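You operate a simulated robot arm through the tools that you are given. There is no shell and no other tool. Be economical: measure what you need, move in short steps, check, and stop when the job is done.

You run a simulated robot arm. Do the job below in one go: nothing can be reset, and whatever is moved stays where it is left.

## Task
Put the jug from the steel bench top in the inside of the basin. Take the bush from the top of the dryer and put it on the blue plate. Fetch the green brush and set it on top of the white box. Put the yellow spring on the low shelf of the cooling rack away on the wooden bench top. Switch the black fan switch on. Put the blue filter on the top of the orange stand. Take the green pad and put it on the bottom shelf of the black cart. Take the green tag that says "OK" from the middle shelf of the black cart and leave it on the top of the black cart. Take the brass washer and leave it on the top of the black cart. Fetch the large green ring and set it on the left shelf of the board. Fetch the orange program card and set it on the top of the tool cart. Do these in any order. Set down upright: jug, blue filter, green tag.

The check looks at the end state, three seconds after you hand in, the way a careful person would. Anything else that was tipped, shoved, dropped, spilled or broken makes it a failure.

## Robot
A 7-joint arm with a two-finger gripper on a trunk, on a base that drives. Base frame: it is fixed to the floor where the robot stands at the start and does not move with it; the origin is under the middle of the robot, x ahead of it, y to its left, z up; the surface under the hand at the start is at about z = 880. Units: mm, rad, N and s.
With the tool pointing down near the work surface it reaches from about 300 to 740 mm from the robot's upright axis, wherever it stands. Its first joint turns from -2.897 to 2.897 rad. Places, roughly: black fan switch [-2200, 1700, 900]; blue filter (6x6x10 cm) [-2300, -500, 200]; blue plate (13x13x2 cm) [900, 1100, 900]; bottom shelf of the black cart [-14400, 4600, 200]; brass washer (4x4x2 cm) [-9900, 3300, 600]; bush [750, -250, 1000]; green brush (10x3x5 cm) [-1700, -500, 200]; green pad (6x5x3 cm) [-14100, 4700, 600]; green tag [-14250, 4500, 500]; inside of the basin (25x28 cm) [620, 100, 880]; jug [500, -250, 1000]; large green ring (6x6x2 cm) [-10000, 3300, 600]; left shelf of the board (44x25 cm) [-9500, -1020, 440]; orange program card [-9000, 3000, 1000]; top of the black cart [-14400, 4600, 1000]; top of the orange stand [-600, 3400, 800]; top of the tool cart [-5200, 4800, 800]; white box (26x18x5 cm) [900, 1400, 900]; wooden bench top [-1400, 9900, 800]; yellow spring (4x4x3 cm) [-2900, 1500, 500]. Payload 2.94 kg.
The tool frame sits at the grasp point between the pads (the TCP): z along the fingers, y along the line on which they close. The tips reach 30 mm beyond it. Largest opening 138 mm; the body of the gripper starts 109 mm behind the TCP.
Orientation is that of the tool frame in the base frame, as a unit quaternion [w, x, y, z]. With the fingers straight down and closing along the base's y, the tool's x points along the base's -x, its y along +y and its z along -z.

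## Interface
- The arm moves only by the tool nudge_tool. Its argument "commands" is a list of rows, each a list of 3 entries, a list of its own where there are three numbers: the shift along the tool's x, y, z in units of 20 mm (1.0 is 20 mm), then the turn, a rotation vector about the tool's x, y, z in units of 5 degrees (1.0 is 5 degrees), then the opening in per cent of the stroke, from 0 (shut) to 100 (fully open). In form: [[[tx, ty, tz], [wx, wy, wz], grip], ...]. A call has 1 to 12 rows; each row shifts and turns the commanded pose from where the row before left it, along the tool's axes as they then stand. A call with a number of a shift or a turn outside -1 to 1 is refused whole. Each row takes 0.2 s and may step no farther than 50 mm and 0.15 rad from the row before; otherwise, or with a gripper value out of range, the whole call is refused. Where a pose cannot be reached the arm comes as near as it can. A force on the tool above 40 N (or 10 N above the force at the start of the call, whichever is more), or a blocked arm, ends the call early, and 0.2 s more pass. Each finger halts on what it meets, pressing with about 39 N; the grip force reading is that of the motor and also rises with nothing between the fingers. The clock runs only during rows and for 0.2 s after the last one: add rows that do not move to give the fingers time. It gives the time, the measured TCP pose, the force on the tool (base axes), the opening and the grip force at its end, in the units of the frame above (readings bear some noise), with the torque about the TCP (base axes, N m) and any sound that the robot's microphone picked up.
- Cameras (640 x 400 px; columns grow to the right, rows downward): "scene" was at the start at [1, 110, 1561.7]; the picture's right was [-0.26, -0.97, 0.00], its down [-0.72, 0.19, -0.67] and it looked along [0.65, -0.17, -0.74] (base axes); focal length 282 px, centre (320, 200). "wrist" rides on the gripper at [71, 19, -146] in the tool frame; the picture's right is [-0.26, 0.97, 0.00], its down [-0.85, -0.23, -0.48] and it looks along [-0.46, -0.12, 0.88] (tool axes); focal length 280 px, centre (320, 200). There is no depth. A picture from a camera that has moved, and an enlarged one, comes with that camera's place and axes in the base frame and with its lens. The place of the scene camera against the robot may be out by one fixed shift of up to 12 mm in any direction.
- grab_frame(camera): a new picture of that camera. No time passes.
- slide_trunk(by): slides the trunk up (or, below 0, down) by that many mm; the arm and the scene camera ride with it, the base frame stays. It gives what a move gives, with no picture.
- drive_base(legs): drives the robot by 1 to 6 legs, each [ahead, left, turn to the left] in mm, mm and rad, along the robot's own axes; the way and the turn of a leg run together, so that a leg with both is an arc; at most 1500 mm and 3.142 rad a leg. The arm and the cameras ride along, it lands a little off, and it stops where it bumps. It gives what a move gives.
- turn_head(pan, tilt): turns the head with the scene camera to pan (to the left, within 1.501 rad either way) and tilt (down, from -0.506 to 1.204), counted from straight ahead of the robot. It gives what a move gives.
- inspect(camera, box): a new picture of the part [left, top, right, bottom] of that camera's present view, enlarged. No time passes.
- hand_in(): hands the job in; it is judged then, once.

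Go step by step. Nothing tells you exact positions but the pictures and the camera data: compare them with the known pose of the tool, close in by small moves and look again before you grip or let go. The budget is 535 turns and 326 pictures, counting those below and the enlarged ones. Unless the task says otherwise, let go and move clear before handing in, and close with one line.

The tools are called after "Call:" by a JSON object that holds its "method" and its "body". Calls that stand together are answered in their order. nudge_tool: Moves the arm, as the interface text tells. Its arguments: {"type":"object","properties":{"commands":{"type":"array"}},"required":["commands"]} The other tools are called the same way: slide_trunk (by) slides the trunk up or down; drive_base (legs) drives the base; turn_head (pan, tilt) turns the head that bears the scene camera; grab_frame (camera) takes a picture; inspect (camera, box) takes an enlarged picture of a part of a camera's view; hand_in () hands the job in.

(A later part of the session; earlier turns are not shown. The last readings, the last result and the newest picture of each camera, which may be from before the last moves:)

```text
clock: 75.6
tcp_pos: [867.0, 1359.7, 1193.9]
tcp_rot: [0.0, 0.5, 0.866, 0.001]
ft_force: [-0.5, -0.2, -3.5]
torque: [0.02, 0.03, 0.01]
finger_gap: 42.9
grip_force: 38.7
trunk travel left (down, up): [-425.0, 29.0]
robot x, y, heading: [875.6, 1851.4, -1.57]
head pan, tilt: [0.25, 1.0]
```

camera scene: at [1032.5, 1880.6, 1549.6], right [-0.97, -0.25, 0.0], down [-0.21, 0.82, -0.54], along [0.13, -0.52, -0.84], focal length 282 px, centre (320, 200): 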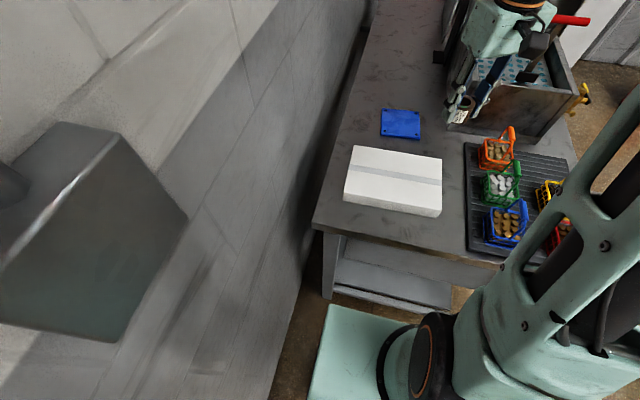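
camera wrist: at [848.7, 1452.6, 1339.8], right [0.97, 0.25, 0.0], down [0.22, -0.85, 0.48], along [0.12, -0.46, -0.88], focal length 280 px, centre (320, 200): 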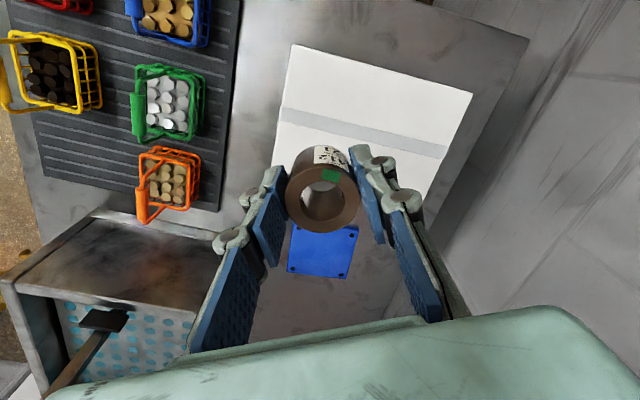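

Call:
{"method": "nudge_tool", "body": {"commands": [[[-0.983, -0.23, 0.3], [0, 0, 0], 20], [[-0.983, -0.23, 0.3], [0, 0, 0], 20], [[-0.983, -0.23, 0.5], [0, 0, 0], 20], [[-0.983, -0.23, 0.8], [0, 0, 0], 20], [[-0.983, -0.23, 0.8], [0, 0, 0], 20], [[-0.983, -0.23, 0.8], [0, 0, 0], 20], [[-0.983, -0.23, 1], [0, 0, 0], 20], [[-0.983, -0.23, 1], [0, 0, 0], 20], [[-0.983, -0.23, 1], [0, 0, 0], 20], [[-0.983, -0.23, 1], [0, 0, 0], 20], [[-0.983, -0.23, 1], [0, 0, 0], 20], [[-0.983, -0.23, 1], [0, 0, 0], 20]]}}

Call:
{"method": "grab_frame", "body": {"camera": "wrist"}}

Call:
{"method": "grab_frame", "body": {"camera": "scene"}}

```text
clock: 78.2
tcp_pos: [939.0, 1127.4, 1005.0]
tcp_rot: [-0.001, 0.5, 0.866, 0.0]
ft_force: [-0.7, -0.2, -2.9]
torque: [0.03, 0.02, 0.02]
finger_gap: 43.1
grip_force: 38.8
trunk travel left (down, up): [-425.0, 29.0]
robot x, y, heading: [874.8, 1854.0, -1.57]
head pan, tilt: [0.25, 1.0]
```

```text
291 pictures are left
camera wrist: at [919.3, 1197.2, 1149.7], right [0.97, 0.26, 0.0], down [0.22, -0.85, 0.47], along [0.12, -0.46, -0.88], focal length 280 px, centre (320, 200)
```

wrist: 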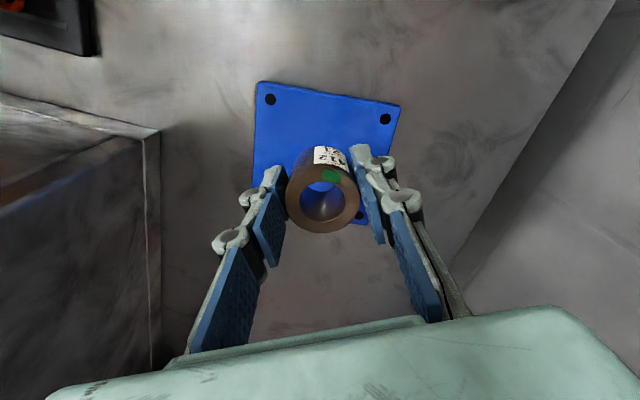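

```text
290 pictures are left
camera scene: at [1032.8, 1857.9, 1549.5], right [-0.97, -0.25, 0.0], down [-0.21, 0.82, -0.54], along [0.13, -0.52, -0.84], focal length 282 px, centre (320, 200)
```

scene: 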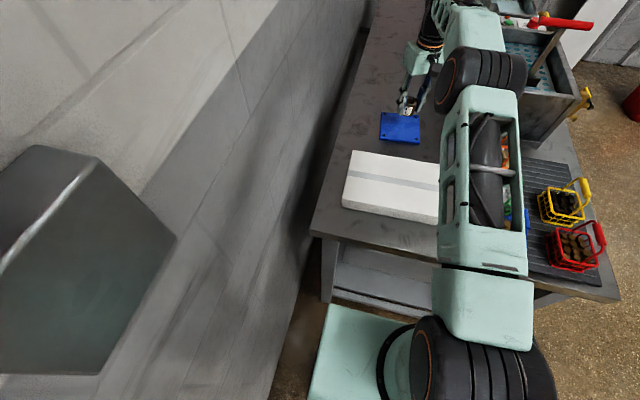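

The bush will be ~23 mm from the plate's centre, fully on it. Lowering, then slow steps to contact.

Call:
{"method": "nudge_tool", "body": {"commands": [[[0, 0, 1], [0, 0, 0], 20], [[0, 0, 1], [0, 0, 0], 20], [[0, 0, 1], [0, 0, 0], 20], [[0, 0, 0.25], [0, 0, 0], 20]]}}

Call:
{"method": "nudge_tool", "body": {"commands": [[[0, 0, 0.1], [0, 0, 0], 20], [[0, 0, 0.1], [0, 0, 0], 20], [[0, 0, 0.1], [0, 0, 0], 20]]}}

Call:
{"method": "nudge_tool", "body": {"commands": [[[0, 0, 0.1], [0, 0, 0], 20], [[0, 0, 0.1], [0, 0, 0], 20]]}}

```text
clock: 79.2
tcp_pos: [938.9, 1127.5, 939.3]
tcp_rot: [-0.001, 0.5, 0.866, 0.001]
ft_force: [0.1, 0.4, -2.7]
torque: [0.01, 0.0, -0.02]
finger_gap: 42.9
grip_force: 38.9
trunk travel left (down, up): [-425.0, 29.0]
robot x, y, heading: [873.1, 1850.1, -1.569]
head pan, tilt: [0.25, 1.0]
```

```text
clock: 80.0
tcp_pos: [939.4, 1127.6, 933.2]
tcp_rot: [0.001, 0.5, 0.866, 0.0]
ft_force: [0.2, 0.0, -2.5]
torque: [0.01, 0.05, -0.02]
finger_gap: 42.7
grip_force: 38.7
trunk travel left (down, up): [-425.0, 29.0]
robot x, y, heading: [875.8, 1851.6, -1.57]
head pan, tilt: [0.25, 1.0]
```

```text
clock: 80.6
tcp_pos: [938.5, 1127.4, 929.3]
tcp_rot: [0.001, 0.5, 0.866, 0.001]
ft_force: [-0.3, 0.0, -4.4]
torque: [0.0, 0.0, -0.03]
finger_gap: 43.3
grip_force: 39.0
trunk travel left (down, up): [-425.0, 29.0]
robot x, y, heading: [874.8, 1852.2, -1.571]
head pan, tilt: [0.25, 1.0]
```

Call:
{"method": "nudge_tool", "body": {"commands": [[[0, 0, 0.1], [0, 0, 0], 20], [[0, 0, 0.1], [0, 0, 0], 20]]}}

Call:
{"method": "inspect", "body": {"camera": "wrist", "box": [220, 60, 420, 260]}}

```text
clock: 81.2
tcp_pos: [939.5, 1128.4, 926.1]
tcp_rot: [0.001, 0.5, 0.866, 0.0]
ft_force: [0.3, 1.5, 1.3]
torque: [-0.03, -0.01, 0.01]
finger_gap: 42.9
grip_force: 38.6
trunk travel left (down, up): [-425.0, 29.0]
robot x, y, heading: [871.9, 1852.5, -1.569]
head pan, tilt: [0.25, 1.0]
```

```text
2.00 times, centred on (320, 160) of wrist
camera zoom: at [919.1, 1198.9, 1071.8], right [0.97, 0.26, 0.0], down [0.22, -0.85, 0.48], along [0.12, -0.46, -0.88], focal length 561 px, centre (320, 280)
```

zoom: 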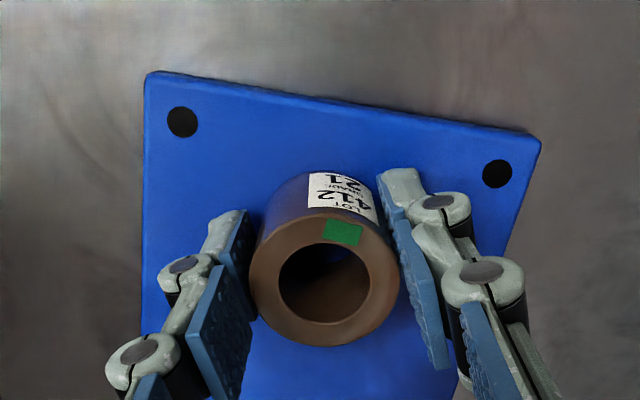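

Contact just made; release and rise.

Call:
{"method": "nudge_tool", "body": {"commands": [[[0, 0, 0], [0, 0, 0], 55], [[0, 0, 0], [0, 0, 0], 55], [[0, 0, 0], [0, 0, 0], 55], [[0, 0, -1], [0, 0, 0], 55], [[0, 0, -1], [0, 0, 0], 55], [[0, 0, -1], [0, 0, 0], 55], [[0, 0, -1], [0, 0, 0], 55], [[0, 0, -1], [0, 0, 0], 55], [[0, 0, -1], [0, 0, 0], 55], [[0, 0, -1], [0, 0, 0], 55], [[0, 0, -1], [0, 0, 0], 55], [[0, 0, -1], [0, 0, 0], 55]]}}

Call:
{"method": "grab_frame", "body": {"camera": "wrist"}}

```text
clock: 83.8
tcp_pos: [938.3, 1132.9, 1104.6]
tcp_rot: [0.0, 0.499, 0.866, 0.0]
ft_force: [0.0, -0.7, 0.6]
torque: [-0.01, -0.03, 0.0]
finger_gap: 75.9
grip_force: 0.0
out of reach, approached as far as the arm can: row 12
trunk travel left (down, up): [-425.0, 29.0]
robot x, y, heading: [874.7, 1854.0, -1.572]
head pan, tilt: [0.25, 1.0]
```

```text
288 pictures are left
camera wrist: at [918.5, 1203.5, 1250.2], right [0.97, 0.26, 0.0], down [0.22, -0.85, 0.48], along [0.12, -0.46, -0.88], focal length 280 px, centre (320, 200)
```

wrist: 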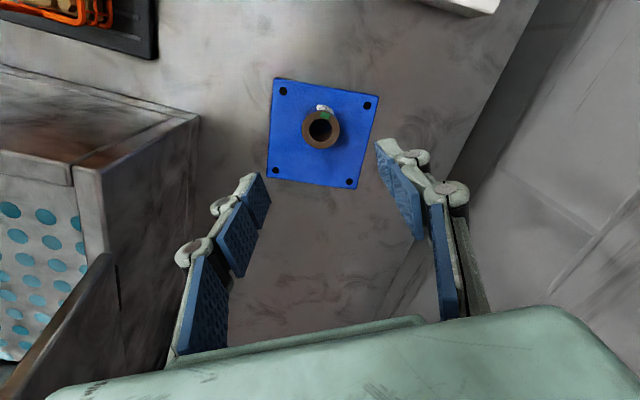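

The bush sits on the plate. I retract the arm and back away, then look towards the brush and filter.

Call:
{"method": "nudge_tool", "body": {"commands": [[[1, 0.29, -0.4], [0, 0, 0], 55], [[1, 0.29, -0.4], [0, 0, 0], 55], [[1, 0.29, -0.4], [0, 0, 0], 55], [[1, 0.29, -0.4], [0, 0, 0], 55], [[1, 0.29, -0.4], [0, 0, 0], 55], [[1, 0.29, -0.4], [0, 0, 0], 55], [[1, 0.29, -0.4], [0, 0, 0], 55], [[1, 0.29, -0.4], [0, 0, 0], 55], [[1, 0.29, -0.4], [0, 0, 0], 55], [[1, 0.29, -0.4], [0, 0, 0], 55], [[1, 0.29, -0.4], [0, 0, 0], 55], [[1, 0.29, -0.4], [0, 0, 0], 55]]}}

Call:
{"method": "drive_base", "body": {"legs": [[-150, 0, 0], [0, -1300, 0]]}}

Call:
{"method": "turn_head", "body": {"pan": -0.5, "tilt": 0.4}}

Call:
{"method": "grab_frame", "body": {"camera": "scene"}}

```text
clock: 86.4
tcp_pos: [878.5, 1373.5, 1201.9]
tcp_rot: [0.0, 0.501, 0.866, 0.0]
ft_force: [0.5, -0.7, -0.1]
torque: [0.0, 0.01, -0.03]
finger_gap: 75.9
grip_force: 0.2
trunk travel left (down, up): [-425.0, 29.0]
robot x, y, heading: [875.6, 1850.2, -1.571]
head pan, tilt: [0.25, 1.0]
```

```text
clock: 99.0
tcp_pos: [-410.6, 1519.9, 1201.4]
tcp_rot: [0.0, 0.495, 0.869, 0.0]
ft_force: [-1.2, -0.4, 0.1]
torque: [-0.02, 0.0, -0.01]
finger_gap: 75.6
grip_force: 0.1
trunk travel left (down, up): [-425.0, 29.0]
robot x, y, heading: [-418.5, 1996.8, -1.559]
head pan, tilt: [0.25, 1.0]
```

```text
clock: 100.1
tcp_pos: [-411.2, 1519.4, 1202.0]
tcp_rot: [0.0, 0.496, 0.868, 0.0]
ft_force: [0.5, -0.8, 0.1]
torque: [0.0, 0.0, 0.0]
finger_gap: 75.8
grip_force: 0.1
trunk travel left (down, up): [-425.0, 29.0]
robot x, y, heading: [-421.3, 1998.7, -1.56]
head pan, tilt: [-0.499, 0.4]
```

```text
287 pictures are left
camera scene: at [-324.3, 1993.7, 1599.7], right [-0.88, 0.47, 0.0], down [0.18, 0.34, -0.92], along [-0.43, -0.81, -0.39], focal length 282 px, centre (320, 200)
```

scene: 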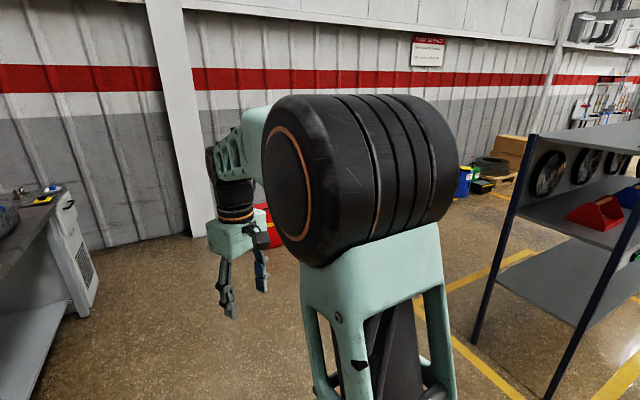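

Call:
{"method": "drive_base", "body": {"legs": [[1300, 0, 0]]}}

Call:
{"method": "turn_head", "body": {"pan": -0.95, "tilt": 0.5}}

Call:
{"method": "grab_frame", "body": {"camera": "scene"}}

```text
clock: 106.6
tcp_pos: [-395.8, 217.7, 1202.3]
tcp_rot: [0.0, 0.494, 0.869, 0.0]
ft_force: [0.4, -0.1, -0.6]
torque: [-0.01, 0.02, -0.01]
finger_gap: 76.1
grip_force: 0.0
trunk travel left (down, up): [-425.0, 29.0]
robot x, y, heading: [-403.4, 695.4, -1.561]
head pan, tilt: [-0.499, 0.4]
```

```text
clock: 107.5
tcp_pos: [-395.8, 217.7, 1202.0]
tcp_rot: [-0.001, 0.495, 0.869, -0.001]
ft_force: [0.5, -0.6, 0.0]
torque: [0.01, -0.01, -0.01]
finger_gap: 76.1
grip_force: 0.1
trunk travel left (down, up): [-425.0, 29.0]
robot x, y, heading: [-402.0, 701.0, -1.564]
head pan, tilt: [-0.949, 0.499]
```

```text
286 pictures are left
camera scene: at [-339.7, 719.4, 1590.7], right [-0.59, 0.81, 0.0], down [0.39, 0.28, -0.88], along [-0.71, -0.52, -0.48], focal length 282 px, centre (320, 200)
```

scene: 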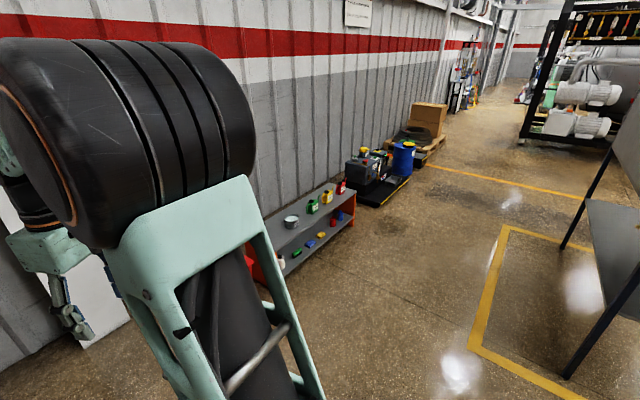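

A low two-tier shelf along the wall holds coloured items; zooming.

Call:
{"method": "inspect", "body": {"camera": "scene", "box": [250, 170, 370, 280]}}

```text
3.64 times, centred on (310, 225) of scene
camera zoom: at [-339.7, 719.4, 1590.7], right [-0.59, 0.81, 0.0], down [0.39, 0.28, -0.88], along [-0.71, -0.52, -0.48], focal length 1026 px, centre (356, 109)
```

zoom: 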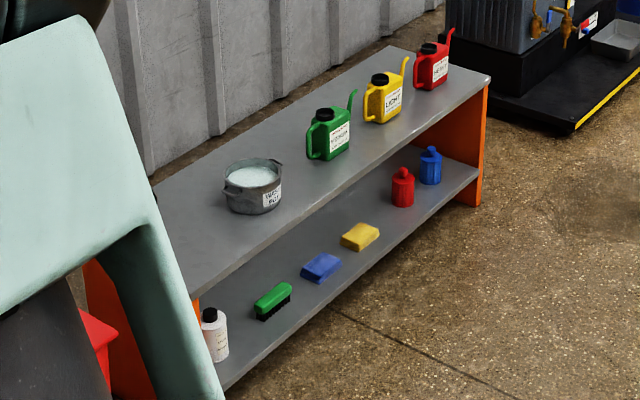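

The green brush is at about (-1680, -495) and the blue filter (-2334, -500), both on the lower shelf (z≈95) beneath an upper shelf (z≈390). I'll drive in front of the brush and approach with a tilted tool.

Call:
{"method": "drive_base", "body": {"legs": [[430, 0, 0], [0, -1270, 0]]}}

Call:
{"method": "turn_head", "body": {"pan": 0.3, "tilt": 0.8}}

Call:
{"method": "grab_frame", "body": {"camera": "scene"}}

```text
clock: 121.0
tcp_pos: [-1641.1, -234.9, 1201.7]
tcp_rot: [-0.001, 0.485, 0.875, 0.0]
ft_force: [0.6, -0.2, 0.3]
torque: [0.01, -0.01, -0.03]
finger_gap: 76.1
grip_force: 0.1
trunk travel left (down, up): [-425.0, 29.0]
robot x, y, heading: [-1661.0, 244.4, -1.534]
head pan, tilt: [-0.949, 0.499]
```

```text
clock: 122.4
tcp_pos: [-1641.9, -234.1, 1201.2]
tcp_rot: [0.0, 0.485, 0.874, 0.0]
ft_force: [0.6, 0.1, 0.3]
torque: [0.0, 0.03, 0.03]
finger_gap: 75.6
grip_force: 0.0
trunk travel left (down, up): [-425.0, 29.0]
robot x, y, heading: [-1660.2, 242.7, -1.536]
head pan, tilt: [0.3, 0.799]
```

```text
284 pictures are left
camera scene: at [-1498.1, 247.3, 1564.7], right [-0.94, -0.33, 0.0], down [-0.23, 0.68, -0.7], along [0.23, -0.66, -0.72], focal length 282 px, centre (320, 200)
```

scene: 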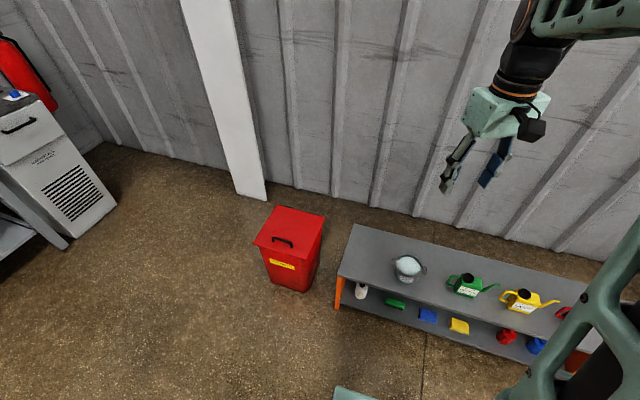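

Call:
{"method": "drive_base", "body": {"legs": [[0, 0, -0.035]]}}

Call:
{"method": "nudge_tool", "body": {"commands": [[[0, 0, 0], [0, 0, 1], 100], [[0, 0, 0], [0, 0, 1], 100], [[0, 0, 0], [0, 0, 1], 100], [[0, 0, 0], [0, 0, 1], 100], [[0, 0, 0], [0, 0, 1], 100], [[0, 0, 0], [0, 0, 1], 100], [[0, 0, 0], [0, -1, 0], 100], [[0, 0, 0], [0, -1, 0], 100], [[0, 0, 0], [0, -1, 0], 100], [[0, 0, 0], [0, -1, 0], 100], [[0, 0, 0], [0, -1, 0], 100], [[0, 0, 0], [0, -1, 0], 100]]}}

Call:
{"method": "slide_trunk", "body": {"by": -400}}

Call:
{"method": "grab_frame", "body": {"camera": "scene"}}

Call:
{"method": "grab_frame", "body": {"camera": "wrist"}}

```text
clock: 123.2
tcp_pos: [-1659.1, -235.3, 1201.7]
tcp_rot: [0.0, 0.501, 0.865, 0.0]
ft_force: [0.2, -0.1, -0.1]
torque: [0.02, -0.03, 0.01]
finger_gap: 75.6
grip_force: 0.1
trunk travel left (down, up): [-425.0, 29.0]
robot x, y, heading: [-1659.6, 242.8, -1.574]
head pan, tilt: [0.3, 0.799]
```

```text
clock: 125.8
tcp_pos: [-1658.9, -236.3, 1197.4]
tcp_rot: [0.181, 0.684, 0.684, -0.18]
ft_force: [0.0, -0.6, 0.3]
torque: [0.01, 0.02, 0.03]
finger_gap: 138.1
grip_force: 0.0
trunk travel left (down, up): [-425.0, 29.0]
robot x, y, heading: [-1659.3, 245.3, -1.575]
head pan, tilt: [0.3, 0.799]
```

```text
clock: 129.6
tcp_pos: [-1658.4, -235.1, 797.5]
tcp_rot: [0.18, 0.684, 0.683, -0.18]
ft_force: [0.1, 0.1, 1.5]
torque: [0.01, -0.01, 0.03]
finger_gap: 138.2
grip_force: 0.0
trunk travel left (down, up): [-25.0, 429.0]
robot x, y, heading: [-1666.5, 240.2, -1.574]
head pan, tilt: [0.3, 0.799]
```

```text
283 pictures are left
camera scene: at [-1497.5, 243.3, 1162.4], right [-0.95, -0.3, 0.0], down [-0.22, 0.7, -0.68], along [0.21, -0.64, -0.74], focal length 282 px, centre (320, 200)
```

scene: 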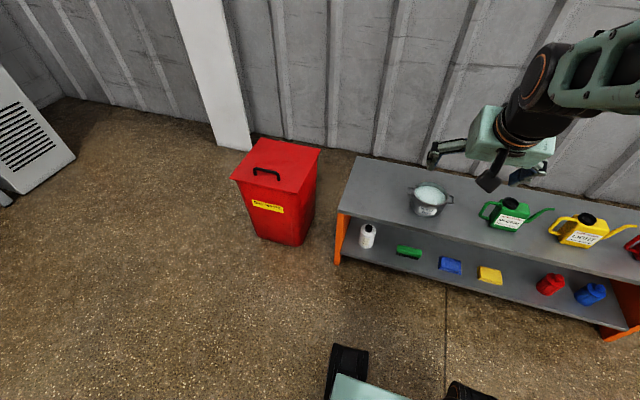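

```text
282 pictures are left
camera wrist: at [-1639.7, -102.3, 889.9], right [0.96, -0.23, 0.13], down [-0.23, -0.5, 0.83], along [-0.13, -0.83, -0.54], focal length 280 px, centre (320, 200)
```

wrist: 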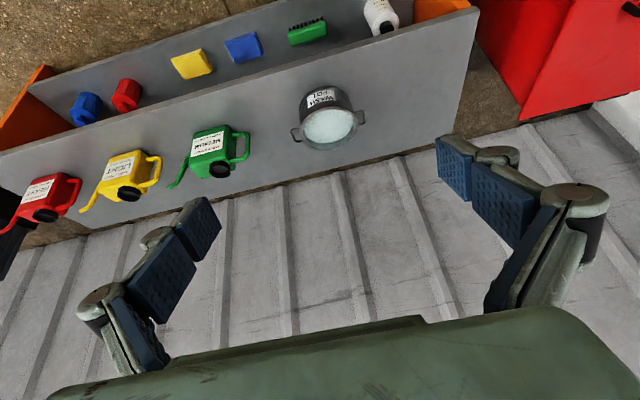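

Brush centre ≈(-1662, -479); shelf front edge y≈-402. I pitch to 45°, drive ahead 90 mm, then lower the hand in front of the shelf.

Call:
{"method": "drive_base", "body": {"legs": [[90, 0, 0]]}}

Call:
{"method": "nudge_tool", "body": {"commands": [[[0, 0, 0], [0, -1, 0], 100], [[0, 0, 0], [0, -1, 0], 100], [[0, 0, 0], [0, -1, 0], 100], [[0.707, 0, 0.707], [0, 0, 0], 100], [[0.707, 0, 0.707], [0, 0, 0], 100], [[0.707, 0, 0.707], [0, 0, 0], 100], [[0.707, 0, 0.707], [0, 0, 0], 100], [[0.707, 0, 0.707], [0, 0, 0], 100], [[0.707, 0, 0.707], [0, 0, 0], 100], [[0.707, 0, 0.707], [0, 0, 0], 100], [[0.707, 0, 0.707], [0, 0, 0], 100], [[0.707, 0, 0.707], [0, 0, 0], 100]]}}

```text
clock: 130.7
tcp_pos: [-1659.6, -325.0, 797.9]
tcp_rot: [0.179, 0.685, 0.683, -0.181]
ft_force: [0.4, -0.2, 0.6]
torque: [0.03, 0.01, -0.01]
finger_gap: 138.1
grip_force: 0.1
trunk travel left (down, up): [-25.0, 429.0]
robot x, y, heading: [-1664.3, 153.3, -1.571]
head pan, tilt: [0.3, 0.799]
```

```text
clock: 133.3
tcp_pos: [-1658.5, -336.1, 620.0]
tcp_rot: [0.267, 0.656, 0.653, -0.268]
ft_force: [-0.3, -0.1, 0.0]
torque: [0.02, -0.01, 0.02]
finger_gap: 137.9
grip_force: 0.0
out of reach, approached as far as the arm can: row 10, 12
trunk travel left (down, up): [-25.0, 429.0]
robot x, y, heading: [-1660.4, 155.2, -1.571]
head pan, tilt: [0.3, 0.799]
```

The arm reports a limit here; I back the base off and extend the arm further instead.

Call:
{"method": "drive_base", "body": {"legs": [[-150, 0, 0]]}}

Call:
{"method": "nudge_tool", "body": {"commands": [[[-0.707, 0, 0.707], [0, 0, 0], 100], [[-0.707, 0, 0.707], [0, 0, 0], 100], [[-0.707, 0, 0.707], [0, 0, 0], 100], [[-0.707, 0, 0.707], [0, 0, 0], 100], [[-0.707, 0, 0.707], [0, 0, 0], 100], [[0.707, 0, 0.707], [0, 0, 0], 100], [[0.707, 0, 0.707], [0, 0, 0], 100], [[0.707, 0, 0.707], [0, 0, 0], 100], [[0.707, 0, 0.707], [0, 0, 0], 100], [[0.707, 0, 0.707], [0, 0, 0], 100], [[0.707, 0, 0.707], [0, 0, 0], 100]]}}

Call:
{"method": "grab_frame", "body": {"camera": "scene"}}

```text
clock: 134.7
tcp_pos: [-1657.1, -189.8, 619.8]
tcp_rot: [0.267, 0.656, 0.654, -0.267]
ft_force: [-1.0, 0.0, -0.7]
torque: [-0.03, 0.01, 0.0]
finger_gap: 138.1
grip_force: 0.1
trunk travel left (down, up): [-25.0, 429.0]
robot x, y, heading: [-1662.6, 303.9, -1.575]
head pan, tilt: [0.3, 0.799]
```

```text
clock: 137.1
tcp_pos: [-1656.3, -288.0, 499.3]
tcp_rot: [0.267, 0.655, 0.654, -0.267]
ft_force: [-0.8, 0.5, 0.5]
torque: [0.0, 0.0, 0.01]
finger_gap: 137.9
grip_force: 0.2
trunk travel left (down, up): [-25.0, 429.0]
robot x, y, heading: [-1660.8, 301.8, -1.574]
head pan, tilt: [0.3, 0.799]
```

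```text
281 pictures are left
camera scene: at [-1497.7, 298.9, 1164.7], right [-0.96, -0.29, 0.0], down [-0.21, 0.69, -0.7], along [0.2, -0.67, -0.72], focal length 282 px, centre (320, 200)
```

scene: 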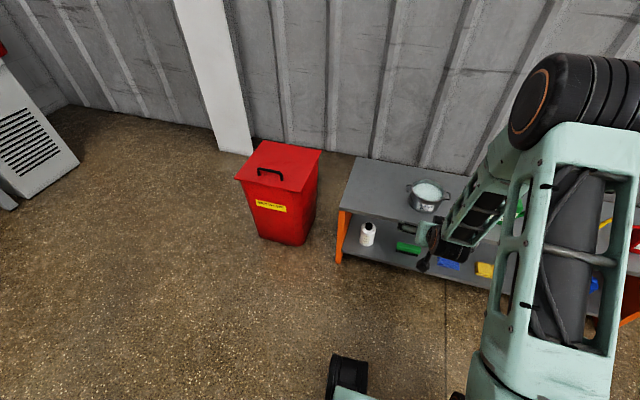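

Call:
{"method": "nudge_tool", "body": {"commands": [[[0.707, 0, 0.707], [0, 0, 0], 100], [[0.707, 0, 0.707], [0, 0, 0], 100], [[0.707, 0, 0.707], [0, 0, 0], 100], [[0.707, 0, 0.707], [0, 0, 0], 100], [[0.707, 0, 0.707], [0, 0, 0], 100], [[0.707, 0, 0.707], [0, 0, 0], 100], [[0.707, 0, 0.707], [0, 0, 0], 100], [[0.707, 0, 0.707], [0, 0, 0], 100], [[0.707, 0, 0.707], [0, 0, 0], 100], [[0.707, 0, 0.707], [0, 0, 0], 100], [[0.707, 0, 0.707], [0, 0, 0], 100], [[0.707, 0, 0.707], [0, 0, 0], 100]]}}

Call:
{"method": "grab_frame", "body": {"camera": "wrist"}}

```text
clock: 139.7
tcp_pos: [-1657.2, -284.6, 260.4]
tcp_rot: [0.267, 0.655, 0.655, -0.268]
ft_force: [0.0, 0.0, 0.0]
torque: [0.03, 0.01, 0.01]
finger_gap: 137.9
grip_force: 0.1
trunk travel left (down, up): [-25.0, 429.0]
robot x, y, heading: [-1662.6, 303.5, -1.571]
head pan, tilt: [0.3, 0.799]
```

```text
280 pictures are left
camera wrist: at [-1638.7, -131.9, 313.7], right [0.96, -0.19, 0.18], down [-0.23, -0.27, 0.93], along [-0.13, -0.94, -0.31], focal length 280 px, centre (320, 200)
```

wrist: 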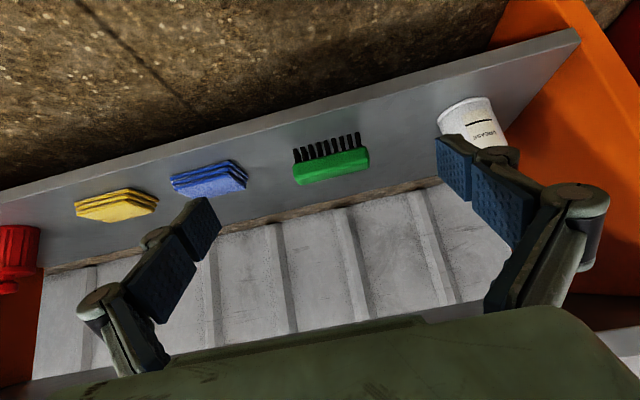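

Brush centre ≈(-1661, -470, 150), lying along x. Moving in most of the way, then checking.

Call:
{"method": "nudge_tool", "body": {"commands": [[[-0.267, -0.018, 0.923], [0, 0, 0], 100], [[-0.267, -0.018, 0.923], [0, 0, 0], 100], [[-0.267, -0.018, 0.923], [0, 0, 0], 100], [[-0.267, -0.018, 0.923], [0, 0, 0], 100], [[-0.267, -0.018, 0.923], [0, 0, 0], 100], [[-0.267, -0.018, 0.923], [0, 0, 0], 100], [[-0.267, -0.018, 0.923], [0, 0, 0], 100]]}}

Call:
{"method": "grab_frame", "body": {"camera": "wrist"}}

Call:
{"method": "grab_frame", "body": {"camera": "scene"}}

```text
clock: 141.3
tcp_pos: [-1661.2, -401.2, 191.0]
tcp_rot: [0.266, 0.656, 0.654, -0.267]
ft_force: [-1.4, 0.6, 0.5]
torque: [0.03, -0.05, 0.03]
finger_gap: 137.9
grip_force: 0.0
trunk travel left (down, up): [-25.0, 429.0]
robot x, y, heading: [-1659.5, 301.8, -1.574]
head pan, tilt: [0.3, 0.799]
```

```text
279 pictures are left
camera wrist: at [-1642.4, -249.5, 247.6], right [0.96, -0.19, 0.18], down [-0.23, -0.27, 0.93], along [-0.13, -0.94, -0.31], focal length 280 px, centre (320, 200)
```

wrist: 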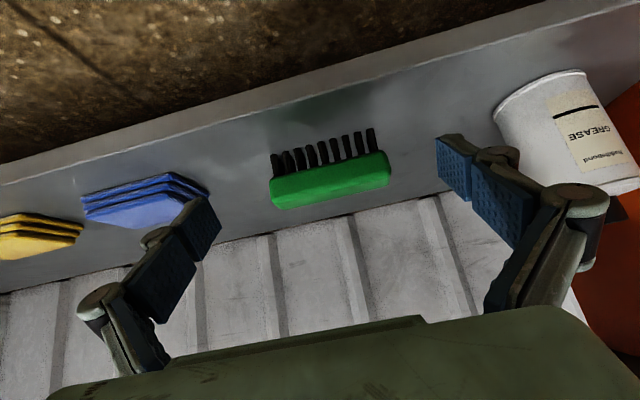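

```text
278 pictures are left
camera scene: at [-1497.7, 298.8, 1164.7], right [-0.96, -0.29, 0.0], down [-0.21, 0.69, -0.7], along [0.2, -0.67, -0.72], focal length 282 px, centre (320, 200)
```

scene: 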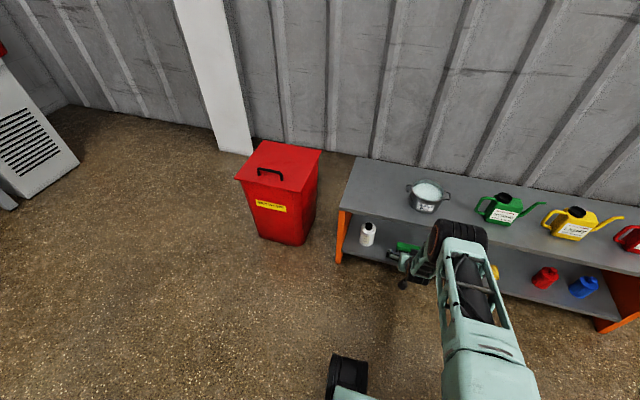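

Call:
{"method": "nudge_tool", "body": {"commands": [[[-0.3, 0, 0.9], [0, 0, 0], 100], [[-0.3, 0, 0.9], [0, 0, 0], 100], [[-0.3, 0, 0.9], [0, 0, 0], 100], [[-0.3, 0, 0.9], [0, 0, 0], 100]]}}

Call:
{"method": "grab_frame", "body": {"camera": "wrist"}}

```text
clock: 142.3
tcp_pos: [-1661.5, -467.3, 160.2]
tcp_rot: [0.266, 0.656, 0.654, -0.267]
ft_force: [0.1, 0.0, -0.5]
torque: [0.05, 0.01, -0.02]
finger_gap: 138.1
grip_force: 0.0
trunk travel left (down, up): [-25.0, 429.0]
robot x, y, heading: [-1663.7, 298.1, -1.571]
head pan, tilt: [0.3, 0.799]
```

```text
277 pictures are left
camera wrist: at [-1642.7, -315.7, 215.2], right [0.96, -0.19, 0.18], down [-0.23, -0.27, 0.93], along [-0.13, -0.94, -0.31], focal length 280 px, centre (320, 200)
```

wrist: 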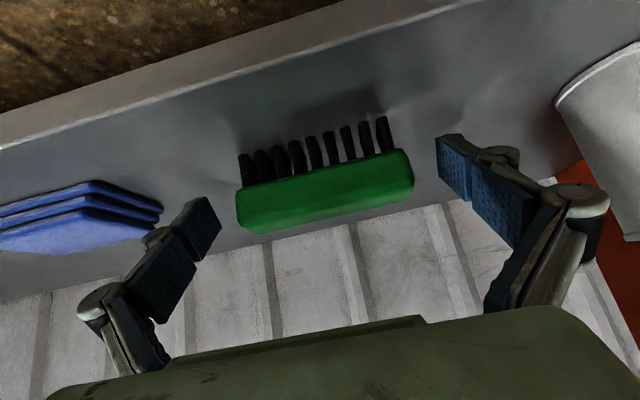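

Pads line up with the handle's ends. Closing and lifting slightly.

Call:
{"method": "nudge_tool", "body": {"commands": [[[0, 0, 0], [0, 0, 0], 60], [[0, 0, 0], [0, 0, 0], 60], [[0, 0, 0], [0, 0, 0], 60], [[-0.25, 0, -0.25], [0, 0, 0], 60], [[-0.5, 0, -0.5], [0, 0, 0], 60]]}}

Call:
{"method": "grab_frame", "body": {"camera": "wrist"}}

```text
clock: 143.5
tcp_pos: [-1660.1, -469.6, 179.7]
tcp_rot: [0.267, 0.656, 0.653, -0.268]
ft_force: [0.1, -0.5, -1.0]
torque: [-0.02, 0.01, -0.03]
finger_gap: 98.9
grip_force: 38.7
trunk travel left (down, up): [-25.0, 429.0]
robot x, y, heading: [-1659.1, 299.5, -1.574]
head pan, tilt: [0.3, 0.799]
```

```text
276 pictures are left
camera wrist: at [-1642.3, -317.0, 234.5], right [0.96, -0.19, 0.18], down [-0.23, -0.27, 0.93], along [-0.13, -0.94, -0.31], focal length 280 px, centre (320, 200)
```

wrist: 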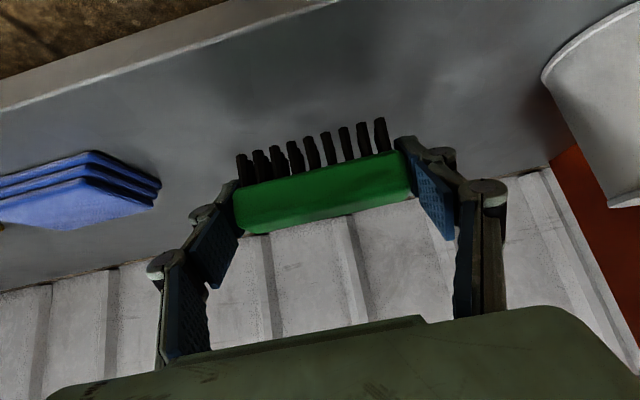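

Brush held. Backing out from the shelf and rising.

Call:
{"method": "nudge_tool", "body": {"commands": [[[0.37, 0, -0.935], [0, 0, 0], 60], [[0.37, 0, -0.935], [0, 0, 0], 60], [[0.37, 0, -0.935], [0, 0, 0], 60], [[0.37, 0, -0.935], [0, 0, 0], 60], [[0.37, 0, -0.935], [0, 0, 0], 60], [[0.37, 0, -0.935], [0, 0, 0], 60], [[0.37, 0, -0.935], [0, 0, 0], 60], [[0.37, 0, -0.935], [0, 0, 0], 60], [[0.37, 0, -0.935], [0, 0, 0], 60], [[0.37, 0, -0.935], [0, 0, 0], 60]]}}

Call:
{"method": "drive_base", "body": {"legs": [[-200, 0, 0]]}}

Call:
{"method": "nudge_tool", "body": {"commands": [[[-0.707, 0, -0.707], [0, 0, 0], 60], [[-0.707, 0, -0.707], [0, 0, 0], 60], [[-0.707, 0, -0.707], [0, 0, 0], 60], [[-0.707, 0, -0.707], [0, 0, 0], 60], [[-0.707, 0, -0.707], [0, 0, 0], 60], [[-0.707, 0, -0.707], [0, 0, 0], 60], [[-0.707, 0, -0.707], [0, 0, 0], 60], [[-0.707, 0, -0.707], [0, 0, 0], 60], [[-0.707, 0, -0.707], [0, 0, 0], 60], [[-0.707, 0, -0.707], [0, 0, 0], 60], [[-0.707, 0, -0.707], [0, 0, 0], 60], [[-0.707, 0, -0.707], [0, 0, 0], 60]]}}

Call:
{"method": "slide_trunk", "body": {"by": 400}}

```text
clock: 145.7
tcp_pos: [-1660.9, -287.1, 262.6]
tcp_rot: [0.268, 0.655, 0.654, -0.268]
ft_force: [0.0, 0.3, -0.8]
torque: [0.0, -0.01, -0.01]
finger_gap: 98.5
grip_force: 39.1
trunk travel left (down, up): [-25.0, 429.0]
robot x, y, heading: [-1663.0, 300.9, -1.573]
head pan, tilt: [0.3, 0.799]
```

```text
clock: 147.3
tcp_pos: [-1660.3, -82.0, 262.3]
tcp_rot: [0.267, 0.655, 0.654, -0.267]
ft_force: [-0.2, 0.2, -0.3]
torque: [0.03, -0.02, -0.05]
finger_gap: 98.3
grip_force: 38.6
trunk travel left (down, up): [-25.0, 429.0]
robot x, y, heading: [-1657.0, 501.3, -1.572]
head pan, tilt: [0.3, 0.799]
```

```text
clock: 149.9
tcp_pos: [-1659.8, -82.9, 500.4]
tcp_rot: [0.266, 0.655, 0.654, -0.267]
ft_force: [0.2, 0.1, -0.8]
torque: [-0.04, 0.0, 0.01]
finger_gap: 98.5
grip_force: 39.1
trunk travel left (down, up): [-25.0, 429.0]
robot x, y, heading: [-1663.2, 503.7, -1.579]
head pan, tilt: [0.3, 0.799]
```

```text
clock: 153.7
tcp_pos: [-1660.5, -84.1, 901.2]
tcp_rot: [0.267, 0.655, 0.654, -0.267]
ft_force: [-0.6, 0.3, -0.2]
torque: [0.01, 0.01, 0.0]
finger_gap: 98.5
grip_force: 39.1
trunk travel left (down, up): [-425.0, 29.0]
robot x, y, heading: [-1663.6, 503.9, -1.573]
head pan, tilt: [0.3, 0.799]
```

Call:
{"method": "nudge_tool", "body": {"commands": [[[-0.707, 0, -0.707], [0, 0, 0], 60], [[-0.707, 0, -0.707], [0, 0, 0], 60], [[-0.707, 0, -0.707], [0, 0, 0], 60], [[-0.707, 0, -0.707], [0, 0, 0], 60], [[-0.707, 0, -0.707], [0, 0, 0], 60], [[-0.707, 0, -0.707], [0, 0, 0], 60], [[-0.707, 0, -0.707], [0, 0, 0], 60], [[-0.707, 0, -0.707], [0, 0, 0], 60], [[-0.707, 0, -0.707], [0, 0, 0], 60], [[-0.707, 0, -0.707], [0, 0, 0], 60]]}}

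Call:
{"method": "drive_base", "body": {"legs": [[0, 1240, 0], [-1500, 0, 0], [0, 1290, 0]]}}

Call:
{"method": "grab_frame", "body": {"camera": "scene"}}

Call:
{"method": "grab_frame", "body": {"camera": "wrist"}}

```text
clock: 155.9
tcp_pos: [-1660.1, -87.7, 1100.9]
tcp_rot: [0.267, 0.655, 0.654, -0.267]
ft_force: [1.1, -0.1, -1.0]
torque: [-0.03, -0.01, 0.01]
finger_gap: 98.4
grip_force: 39.0
trunk travel left (down, up): [-425.0, 29.0]
robot x, y, heading: [-1661.2, 503.9, -1.573]
head pan, tilt: [0.3, 0.799]
```

```text
clock: 184.9
tcp_pos: [804.4, 1414.6, 1099.4]
tcp_rot: [0.262, 0.666, 0.643, -0.272]
ft_force: [0.3, 0.1, -0.8]
torque: [-0.05, -0.01, -0.01]
finger_gap: 98.3
grip_force: 38.9
trunk travel left (down, up): [-425.0, 29.0]
robot x, y, heading: [820.1, 2001.2, -1.609]
head pan, tilt: [0.3, 0.799]
```

```text
275 pictures are left
camera scene: at [987.6, 1997.3, 1564.7], right [-0.97, -0.26, 0.0], down [-0.19, 0.69, -0.7], along [0.18, -0.67, -0.72], focal length 282 px, centre (320, 200)
```

scene: 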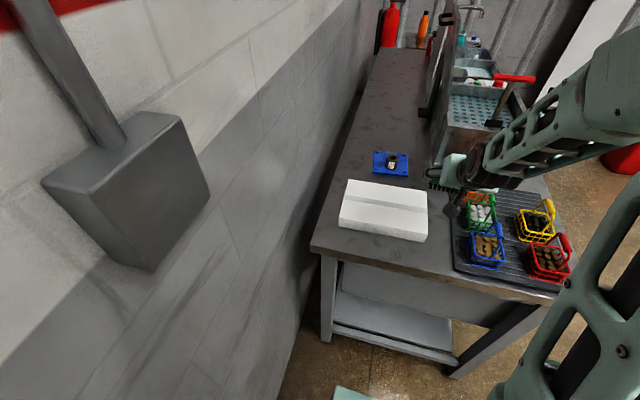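

```text
274 pictures are left
camera wrist: at [828.0, 1565.2, 1154.5], right [0.96, -0.22, 0.18], down [-0.24, -0.26, 0.93], along [-0.16, -0.94, -0.31], focal length 280 px, centre (320, 200)
```

wrist: 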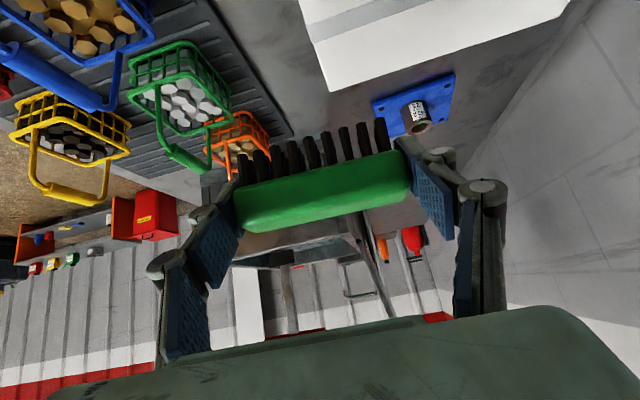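

The box top centre is about (943, 1380, 930). Shifting the brush over it.

Call:
{"method": "nudge_tool", "body": {"commands": [[[-0.13, 0.97, 0.13], [0, 0, 0], 60], [[-0.13, 0.97, 0.13], [0, 0, 0], 60], [[-0.13, 0.97, 0.13], [0, 0, 0], 60], [[-0.13, 0.97, 0.13], [0, 0, 0], 60], [[-0.13, 0.97, 0.13], [0, 0, 0], 60], [[-0.13, 0.97, 0.13], [0, 0, 0], 60], [[-0.13, 0.97, 0.13], [0, 0, 0], 60], [[0.707, 0, 0.707], [0, 0, 0], 60], [[0.707, 0, 0.707], [0, 0, 0], 60], [[0.707, 0, 0.707], [0, 0, 0], 60]]}}

Call:
{"method": "grab_frame", "body": {"camera": "scene"}}

Call:
{"method": "grab_frame", "body": {"camera": "wrist"}}

```text
clock: 187.1
tcp_pos: [940.0, 1382.0, 1039.3]
tcp_rot: [0.263, 0.666, 0.643, -0.272]
ft_force: [-0.4, 0.0, -0.9]
torque: [-0.01, -0.02, -0.02]
finger_gap: 98.5
grip_force: 38.9
trunk travel left (down, up): [-425.0, 29.0]
robot x, y, heading: [822.5, 2003.4, -1.61]
head pan, tilt: [0.3, 0.799]
```

```text
273 pictures are left
camera scene: at [987.7, 1997.0, 1564.7], right [-0.97, -0.26, 0.0], down [-0.19, 0.69, -0.7], along [0.18, -0.67, -0.72], focal length 282 px, centre (320, 200)
```

scene: 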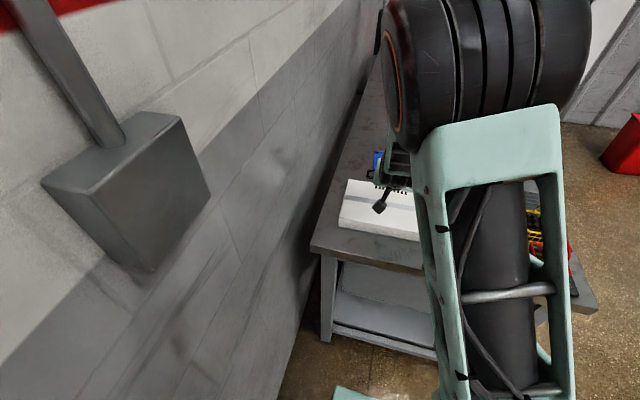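

```text
272 pictures are left
camera wrist: at [962.6, 1534.0, 1094.6], right [0.96, -0.22, 0.18], down [-0.24, -0.27, 0.93], along [-0.16, -0.94, -0.31], focal length 280 px, centre (320, 200)
```

wrist: 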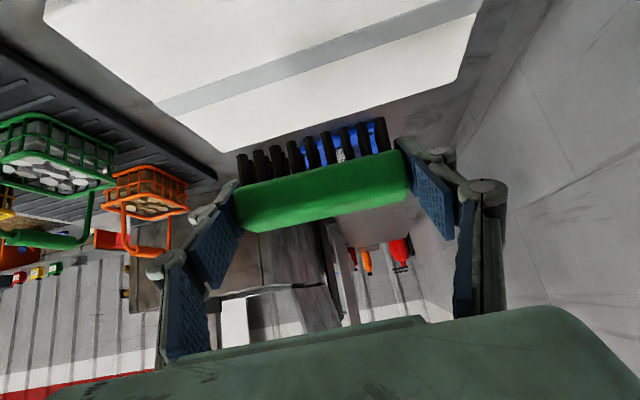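

The box spans x 822–1084, y 1285–1465; the brush is centred over it. Lowering.

Call:
{"method": "nudge_tool", "body": {"commands": [[[0.707, 0, 0.707], [0, 0, 0], 60], [[0.707, 0, 0.707], [0, 0, 0], 60], [[0.54, 0, 0.54], [0, 0, 0], 60], [[0.1, 0, 0.1], [0, 0, 0], 60]]}}

Call:
{"method": "nudge_tool", "body": {"commands": [[[0.07, 0, 0.07], [0, 0, 0], 60], [[0.07, 0, 0.07], [0, 0, 0], 60], [[0.07, 0, 0.07], [0, 0, 0], 60]]}}

Call:
{"method": "grab_frame", "body": {"camera": "wrist"}}

```text
clock: 188.1
tcp_pos: [938.8, 1383.3, 982.6]
tcp_rot: [0.262, 0.667, 0.642, -0.272]
ft_force: [0.1, 0.0, -1.1]
torque: [0.03, 0.03, -0.03]
finger_gap: 98.7
grip_force: 39.2
trunk travel left (down, up): [-425.0, 29.0]
robot x, y, heading: [823.0, 2003.8, -1.609]
head pan, tilt: [0.3, 0.799]
```

```text
clock: 188.9
tcp_pos: [939.5, 1385.3, 976.9]
tcp_rot: [0.263, 0.666, 0.643, -0.273]
ft_force: [0.0, 0.3, -0.2]
torque: [-0.01, -0.03, 0.02]
finger_gap: 98.3
grip_force: 39.0
trunk travel left (down, up): [-425.0, 29.0]
robot x, y, heading: [822.0, 2008.7, -1.609]
head pan, tilt: [0.3, 0.799]
```

```text
271 pictures are left
camera wrist: at [962.8, 1535.4, 1030.8], right [0.96, -0.22, 0.18], down [-0.24, -0.26, 0.93], along [-0.16, -0.94, -0.31], focal length 280 px, centre (320, 200)
```

wrist: 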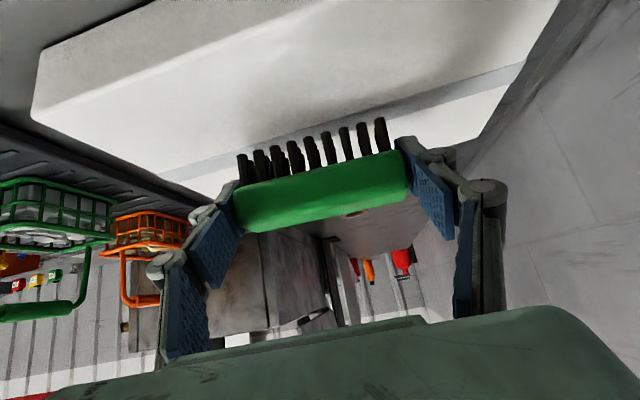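

Call:
{"method": "nudge_tool", "body": {"commands": [[[0.07, 0, 0.07], [0, 0, 0], 60], [[0.07, 0, 0.07], [0, 0, 0], 60], [[0.07, 0, 0.07], [0, 0, 0], 60], [[0.07, 0, 0.07], [0, 0, 0], 60]]}}

Call:
{"method": "nudge_tool", "body": {"commands": [[[0.07, 0, 0.07], [0, 0, 0], 60], [[0.07, 0, 0.07], [0, 0, 0], 60]]}}

Call:
{"method": "inspect", "body": {"camera": "wrist", "box": [180, 60, 480, 260]}}

```text
clock: 189.9
tcp_pos: [939.0, 1384.6, 968.5]
tcp_rot: [0.263, 0.667, 0.642, -0.273]
ft_force: [-0.8, -0.4, -1.1]
torque: [-0.03, 0.02, 0.04]
finger_gap: 98.2
grip_force: 39.0
trunk travel left (down, up): [-425.0, 29.0]
robot x, y, heading: [821.3, 2003.3, -1.605]
head pan, tilt: [0.3, 0.799]
```

```text
clock: 190.5
tcp_pos: [938.5, 1384.4, 964.9]
tcp_rot: [0.262, 0.667, 0.643, -0.272]
ft_force: [0.7, -1.0, -0.7]
torque: [-0.01, -0.03, 0.04]
finger_gap: 98.4
grip_force: 39.0
trunk travel left (down, up): [-425.0, 29.0]
robot x, y, heading: [823.4, 2004.9, -1.61]
head pan, tilt: [0.3, 0.799]
```

```text
2.00 times, centred on (330, 160) of wrist
camera zoom: at [962.8, 1535.4, 1018.6], right [0.96, -0.22, 0.18], down [-0.24, -0.26, 0.93], along [-0.16, -0.94, -0.31], focal length 561 px, centre (300, 280)
```

zoom: 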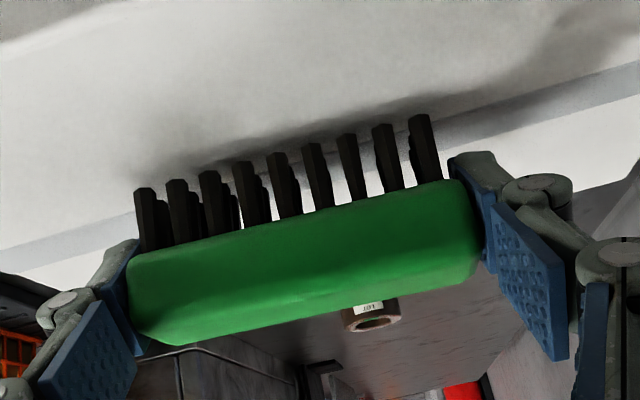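

Call:
{"method": "nudge_tool", "body": {"commands": [[[0.07, 0, 0.07], [0, 0, 0], 60], [[0.07, 0, 0.07], [0, 0, 0], 60]]}}

Call:
{"method": "nudge_tool", "body": {"commands": [[[0.07, 0, 0.07], [0, 0, 0], 60], [[0.07, 0, 0.07], [0, 0, 0], 60]]}}

Call:
{"method": "inspect", "body": {"camera": "wrist", "box": [180, 60, 480, 260]}}

```text
clock: 191.1
tcp_pos: [939.2, 1383.6, 960.9]
tcp_rot: [0.262, 0.667, 0.642, -0.272]
ft_force: [0.8, -0.6, -1.0]
torque: [0.0, -0.05, 0.01]
finger_gap: 98.4
grip_force: 39.3
trunk travel left (down, up): [-425.0, 29.0]
robot x, y, heading: [823.4, 2003.6, -1.609]
head pan, tilt: [0.3, 0.799]
```

```text
clock: 191.7
tcp_pos: [938.2, 1383.6, 955.6]
tcp_rot: [0.263, 0.666, 0.643, -0.272]
ft_force: [0.4, 1.0, 0.8]
torque: [0.01, 0.05, -0.02]
finger_gap: 98.4
grip_force: 39.1
trunk travel left (down, up): [-425.0, 29.0]
robot x, y, heading: [823.2, 2004.0, -1.612]
head pan, tilt: [0.3, 0.799]
```

```text
2.00 times, centred on (330, 160) of wrist
camera zoom: at [962.9, 1535.4, 1011.2], right [0.96, -0.22, 0.18], down [-0.24, -0.26, 0.93], along [-0.16, -0.94, -0.31], focal length 561 px, centre (300, 280)
```

zoom: 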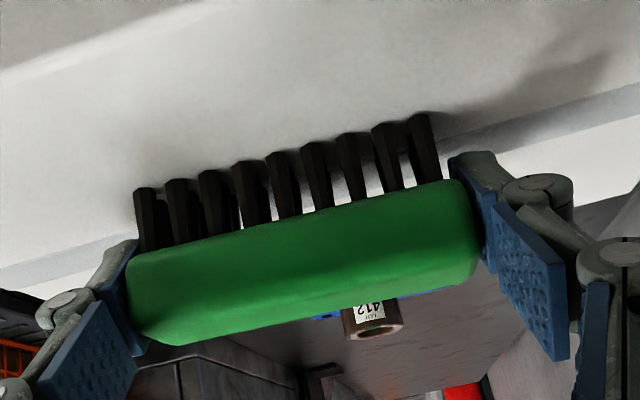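

Contact. Release and lift away.

Call:
{"method": "nudge_tool", "body": {"commands": [[[0, 0, 0], [0, 0, 0], 90], [[0, 0, 0], [0, 0, 0], 90], [[0, 0, 0], [0, 0, 0], 90], [[-0.707, 0, -0.707], [0, 0, 0], 90], [[-0.707, 0, -0.707], [0, 0, 0], 90], [[-0.707, 0, -0.707], [0, 0, 0], 90], [[-0.707, 0, -0.707], [0, 0, 0], 90], [[-0.707, 0, -0.707], [0, 0, 0], 90], [[-0.707, 0, -0.707], [0, 0, 0], 90]]}}

Call:
{"method": "grab_frame", "body": {"camera": "wrist"}}

```text
clock: 193.7
tcp_pos: [938.8, 1383.3, 1075.5]
tcp_rot: [0.263, 0.667, 0.642, -0.272]
ft_force: [-0.7, 0.3, 0.1]
torque: [0.0, 0.0, 0.03]
finger_gap: 124.3
grip_force: 0.1
trunk travel left (down, up): [-425.0, 29.0]
robot x, y, heading: [822.3, 2000.8, -1.606]
head pan, tilt: [0.3, 0.799]
```

```text
268 pictures are left
camera wrist: at [962.6, 1534.8, 1130.4], right [0.96, -0.22, 0.18], down [-0.24, -0.26, 0.93], along [-0.16, -0.94, -0.31], focal length 280 px, centre (320, 200)
```

wrist: 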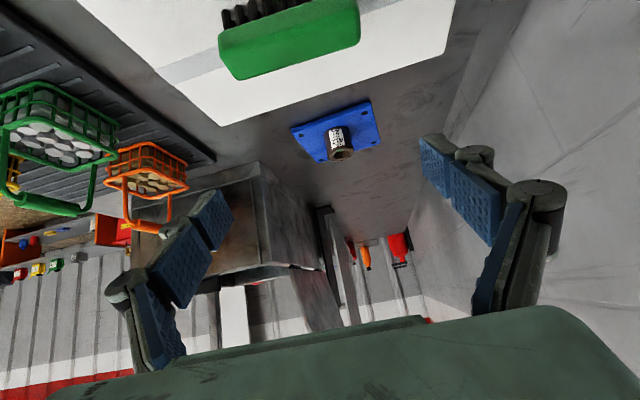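

Brush is on the white box. Now back round towards the blue filter.

Call:
{"method": "drive_base", "body": {"legs": [[-150, 0, 0.035], [0, -1300, 0], [1500, 0, 0], [0, -1500, 0], [0, -340, 0]]}}

Call:
{"method": "nudge_tool", "body": {"commands": [[[0, -0.9, 0], [0, 0, 0], 60], [[0, -0.9, 0], [0, 0, 0], 60], [[0, -0.9, 0], [0, 0, 0], 60], [[0, -0.9, 0], [0, 0, 0], 60], [[0, -0.9, 0], [0, 0, 0], 60], [[0, -0.9, 0], [0, 0, 0], 60]]}}

Call:
{"method": "grab_frame", "body": {"camera": "scene"}}

```text
clock: 229.3
tcp_pos: [-2203.0, 74.0, 1075.1]
tcp_rot: [0.265, 0.663, 0.646, -0.271]
ft_force: [0.2, -0.1, 0.7]
torque: [-0.02, 0.0, 0.02]
finger_gap: 124.2
grip_force: 0.0
trunk travel left (down, up): [-425.0, 29.0]
robot x, y, heading: [-2327.0, 695.8, -1.59]
head pan, tilt: [0.3, 0.799]
```

```text
clock: 230.7
tcp_pos: [-2310.0, 78.4, 1078.2]
tcp_rot: [0.265, 0.663, 0.646, -0.271]
ft_force: [-0.2, 0.0, -0.3]
torque: [0.01, -0.01, 0.05]
finger_gap: 82.5
grip_force: 0.0
trunk travel left (down, up): [-425.0, 29.0]
robot x, y, heading: [-2321.6, 693.9, -1.596]
head pan, tilt: [0.3, 0.799]
```

```text
267 pictures are left
camera scene: at [-2160.1, 689.0, 1564.7], right [-0.96, -0.27, 0.0], down [-0.19, 0.69, -0.7], along [0.19, -0.67, -0.72], focal length 282 px, centre (320, 200)
```

scene: 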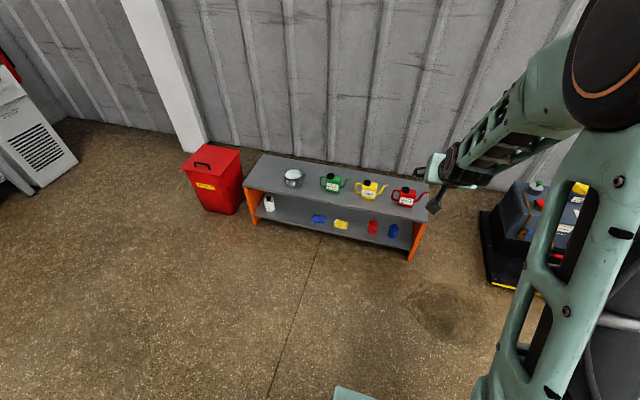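

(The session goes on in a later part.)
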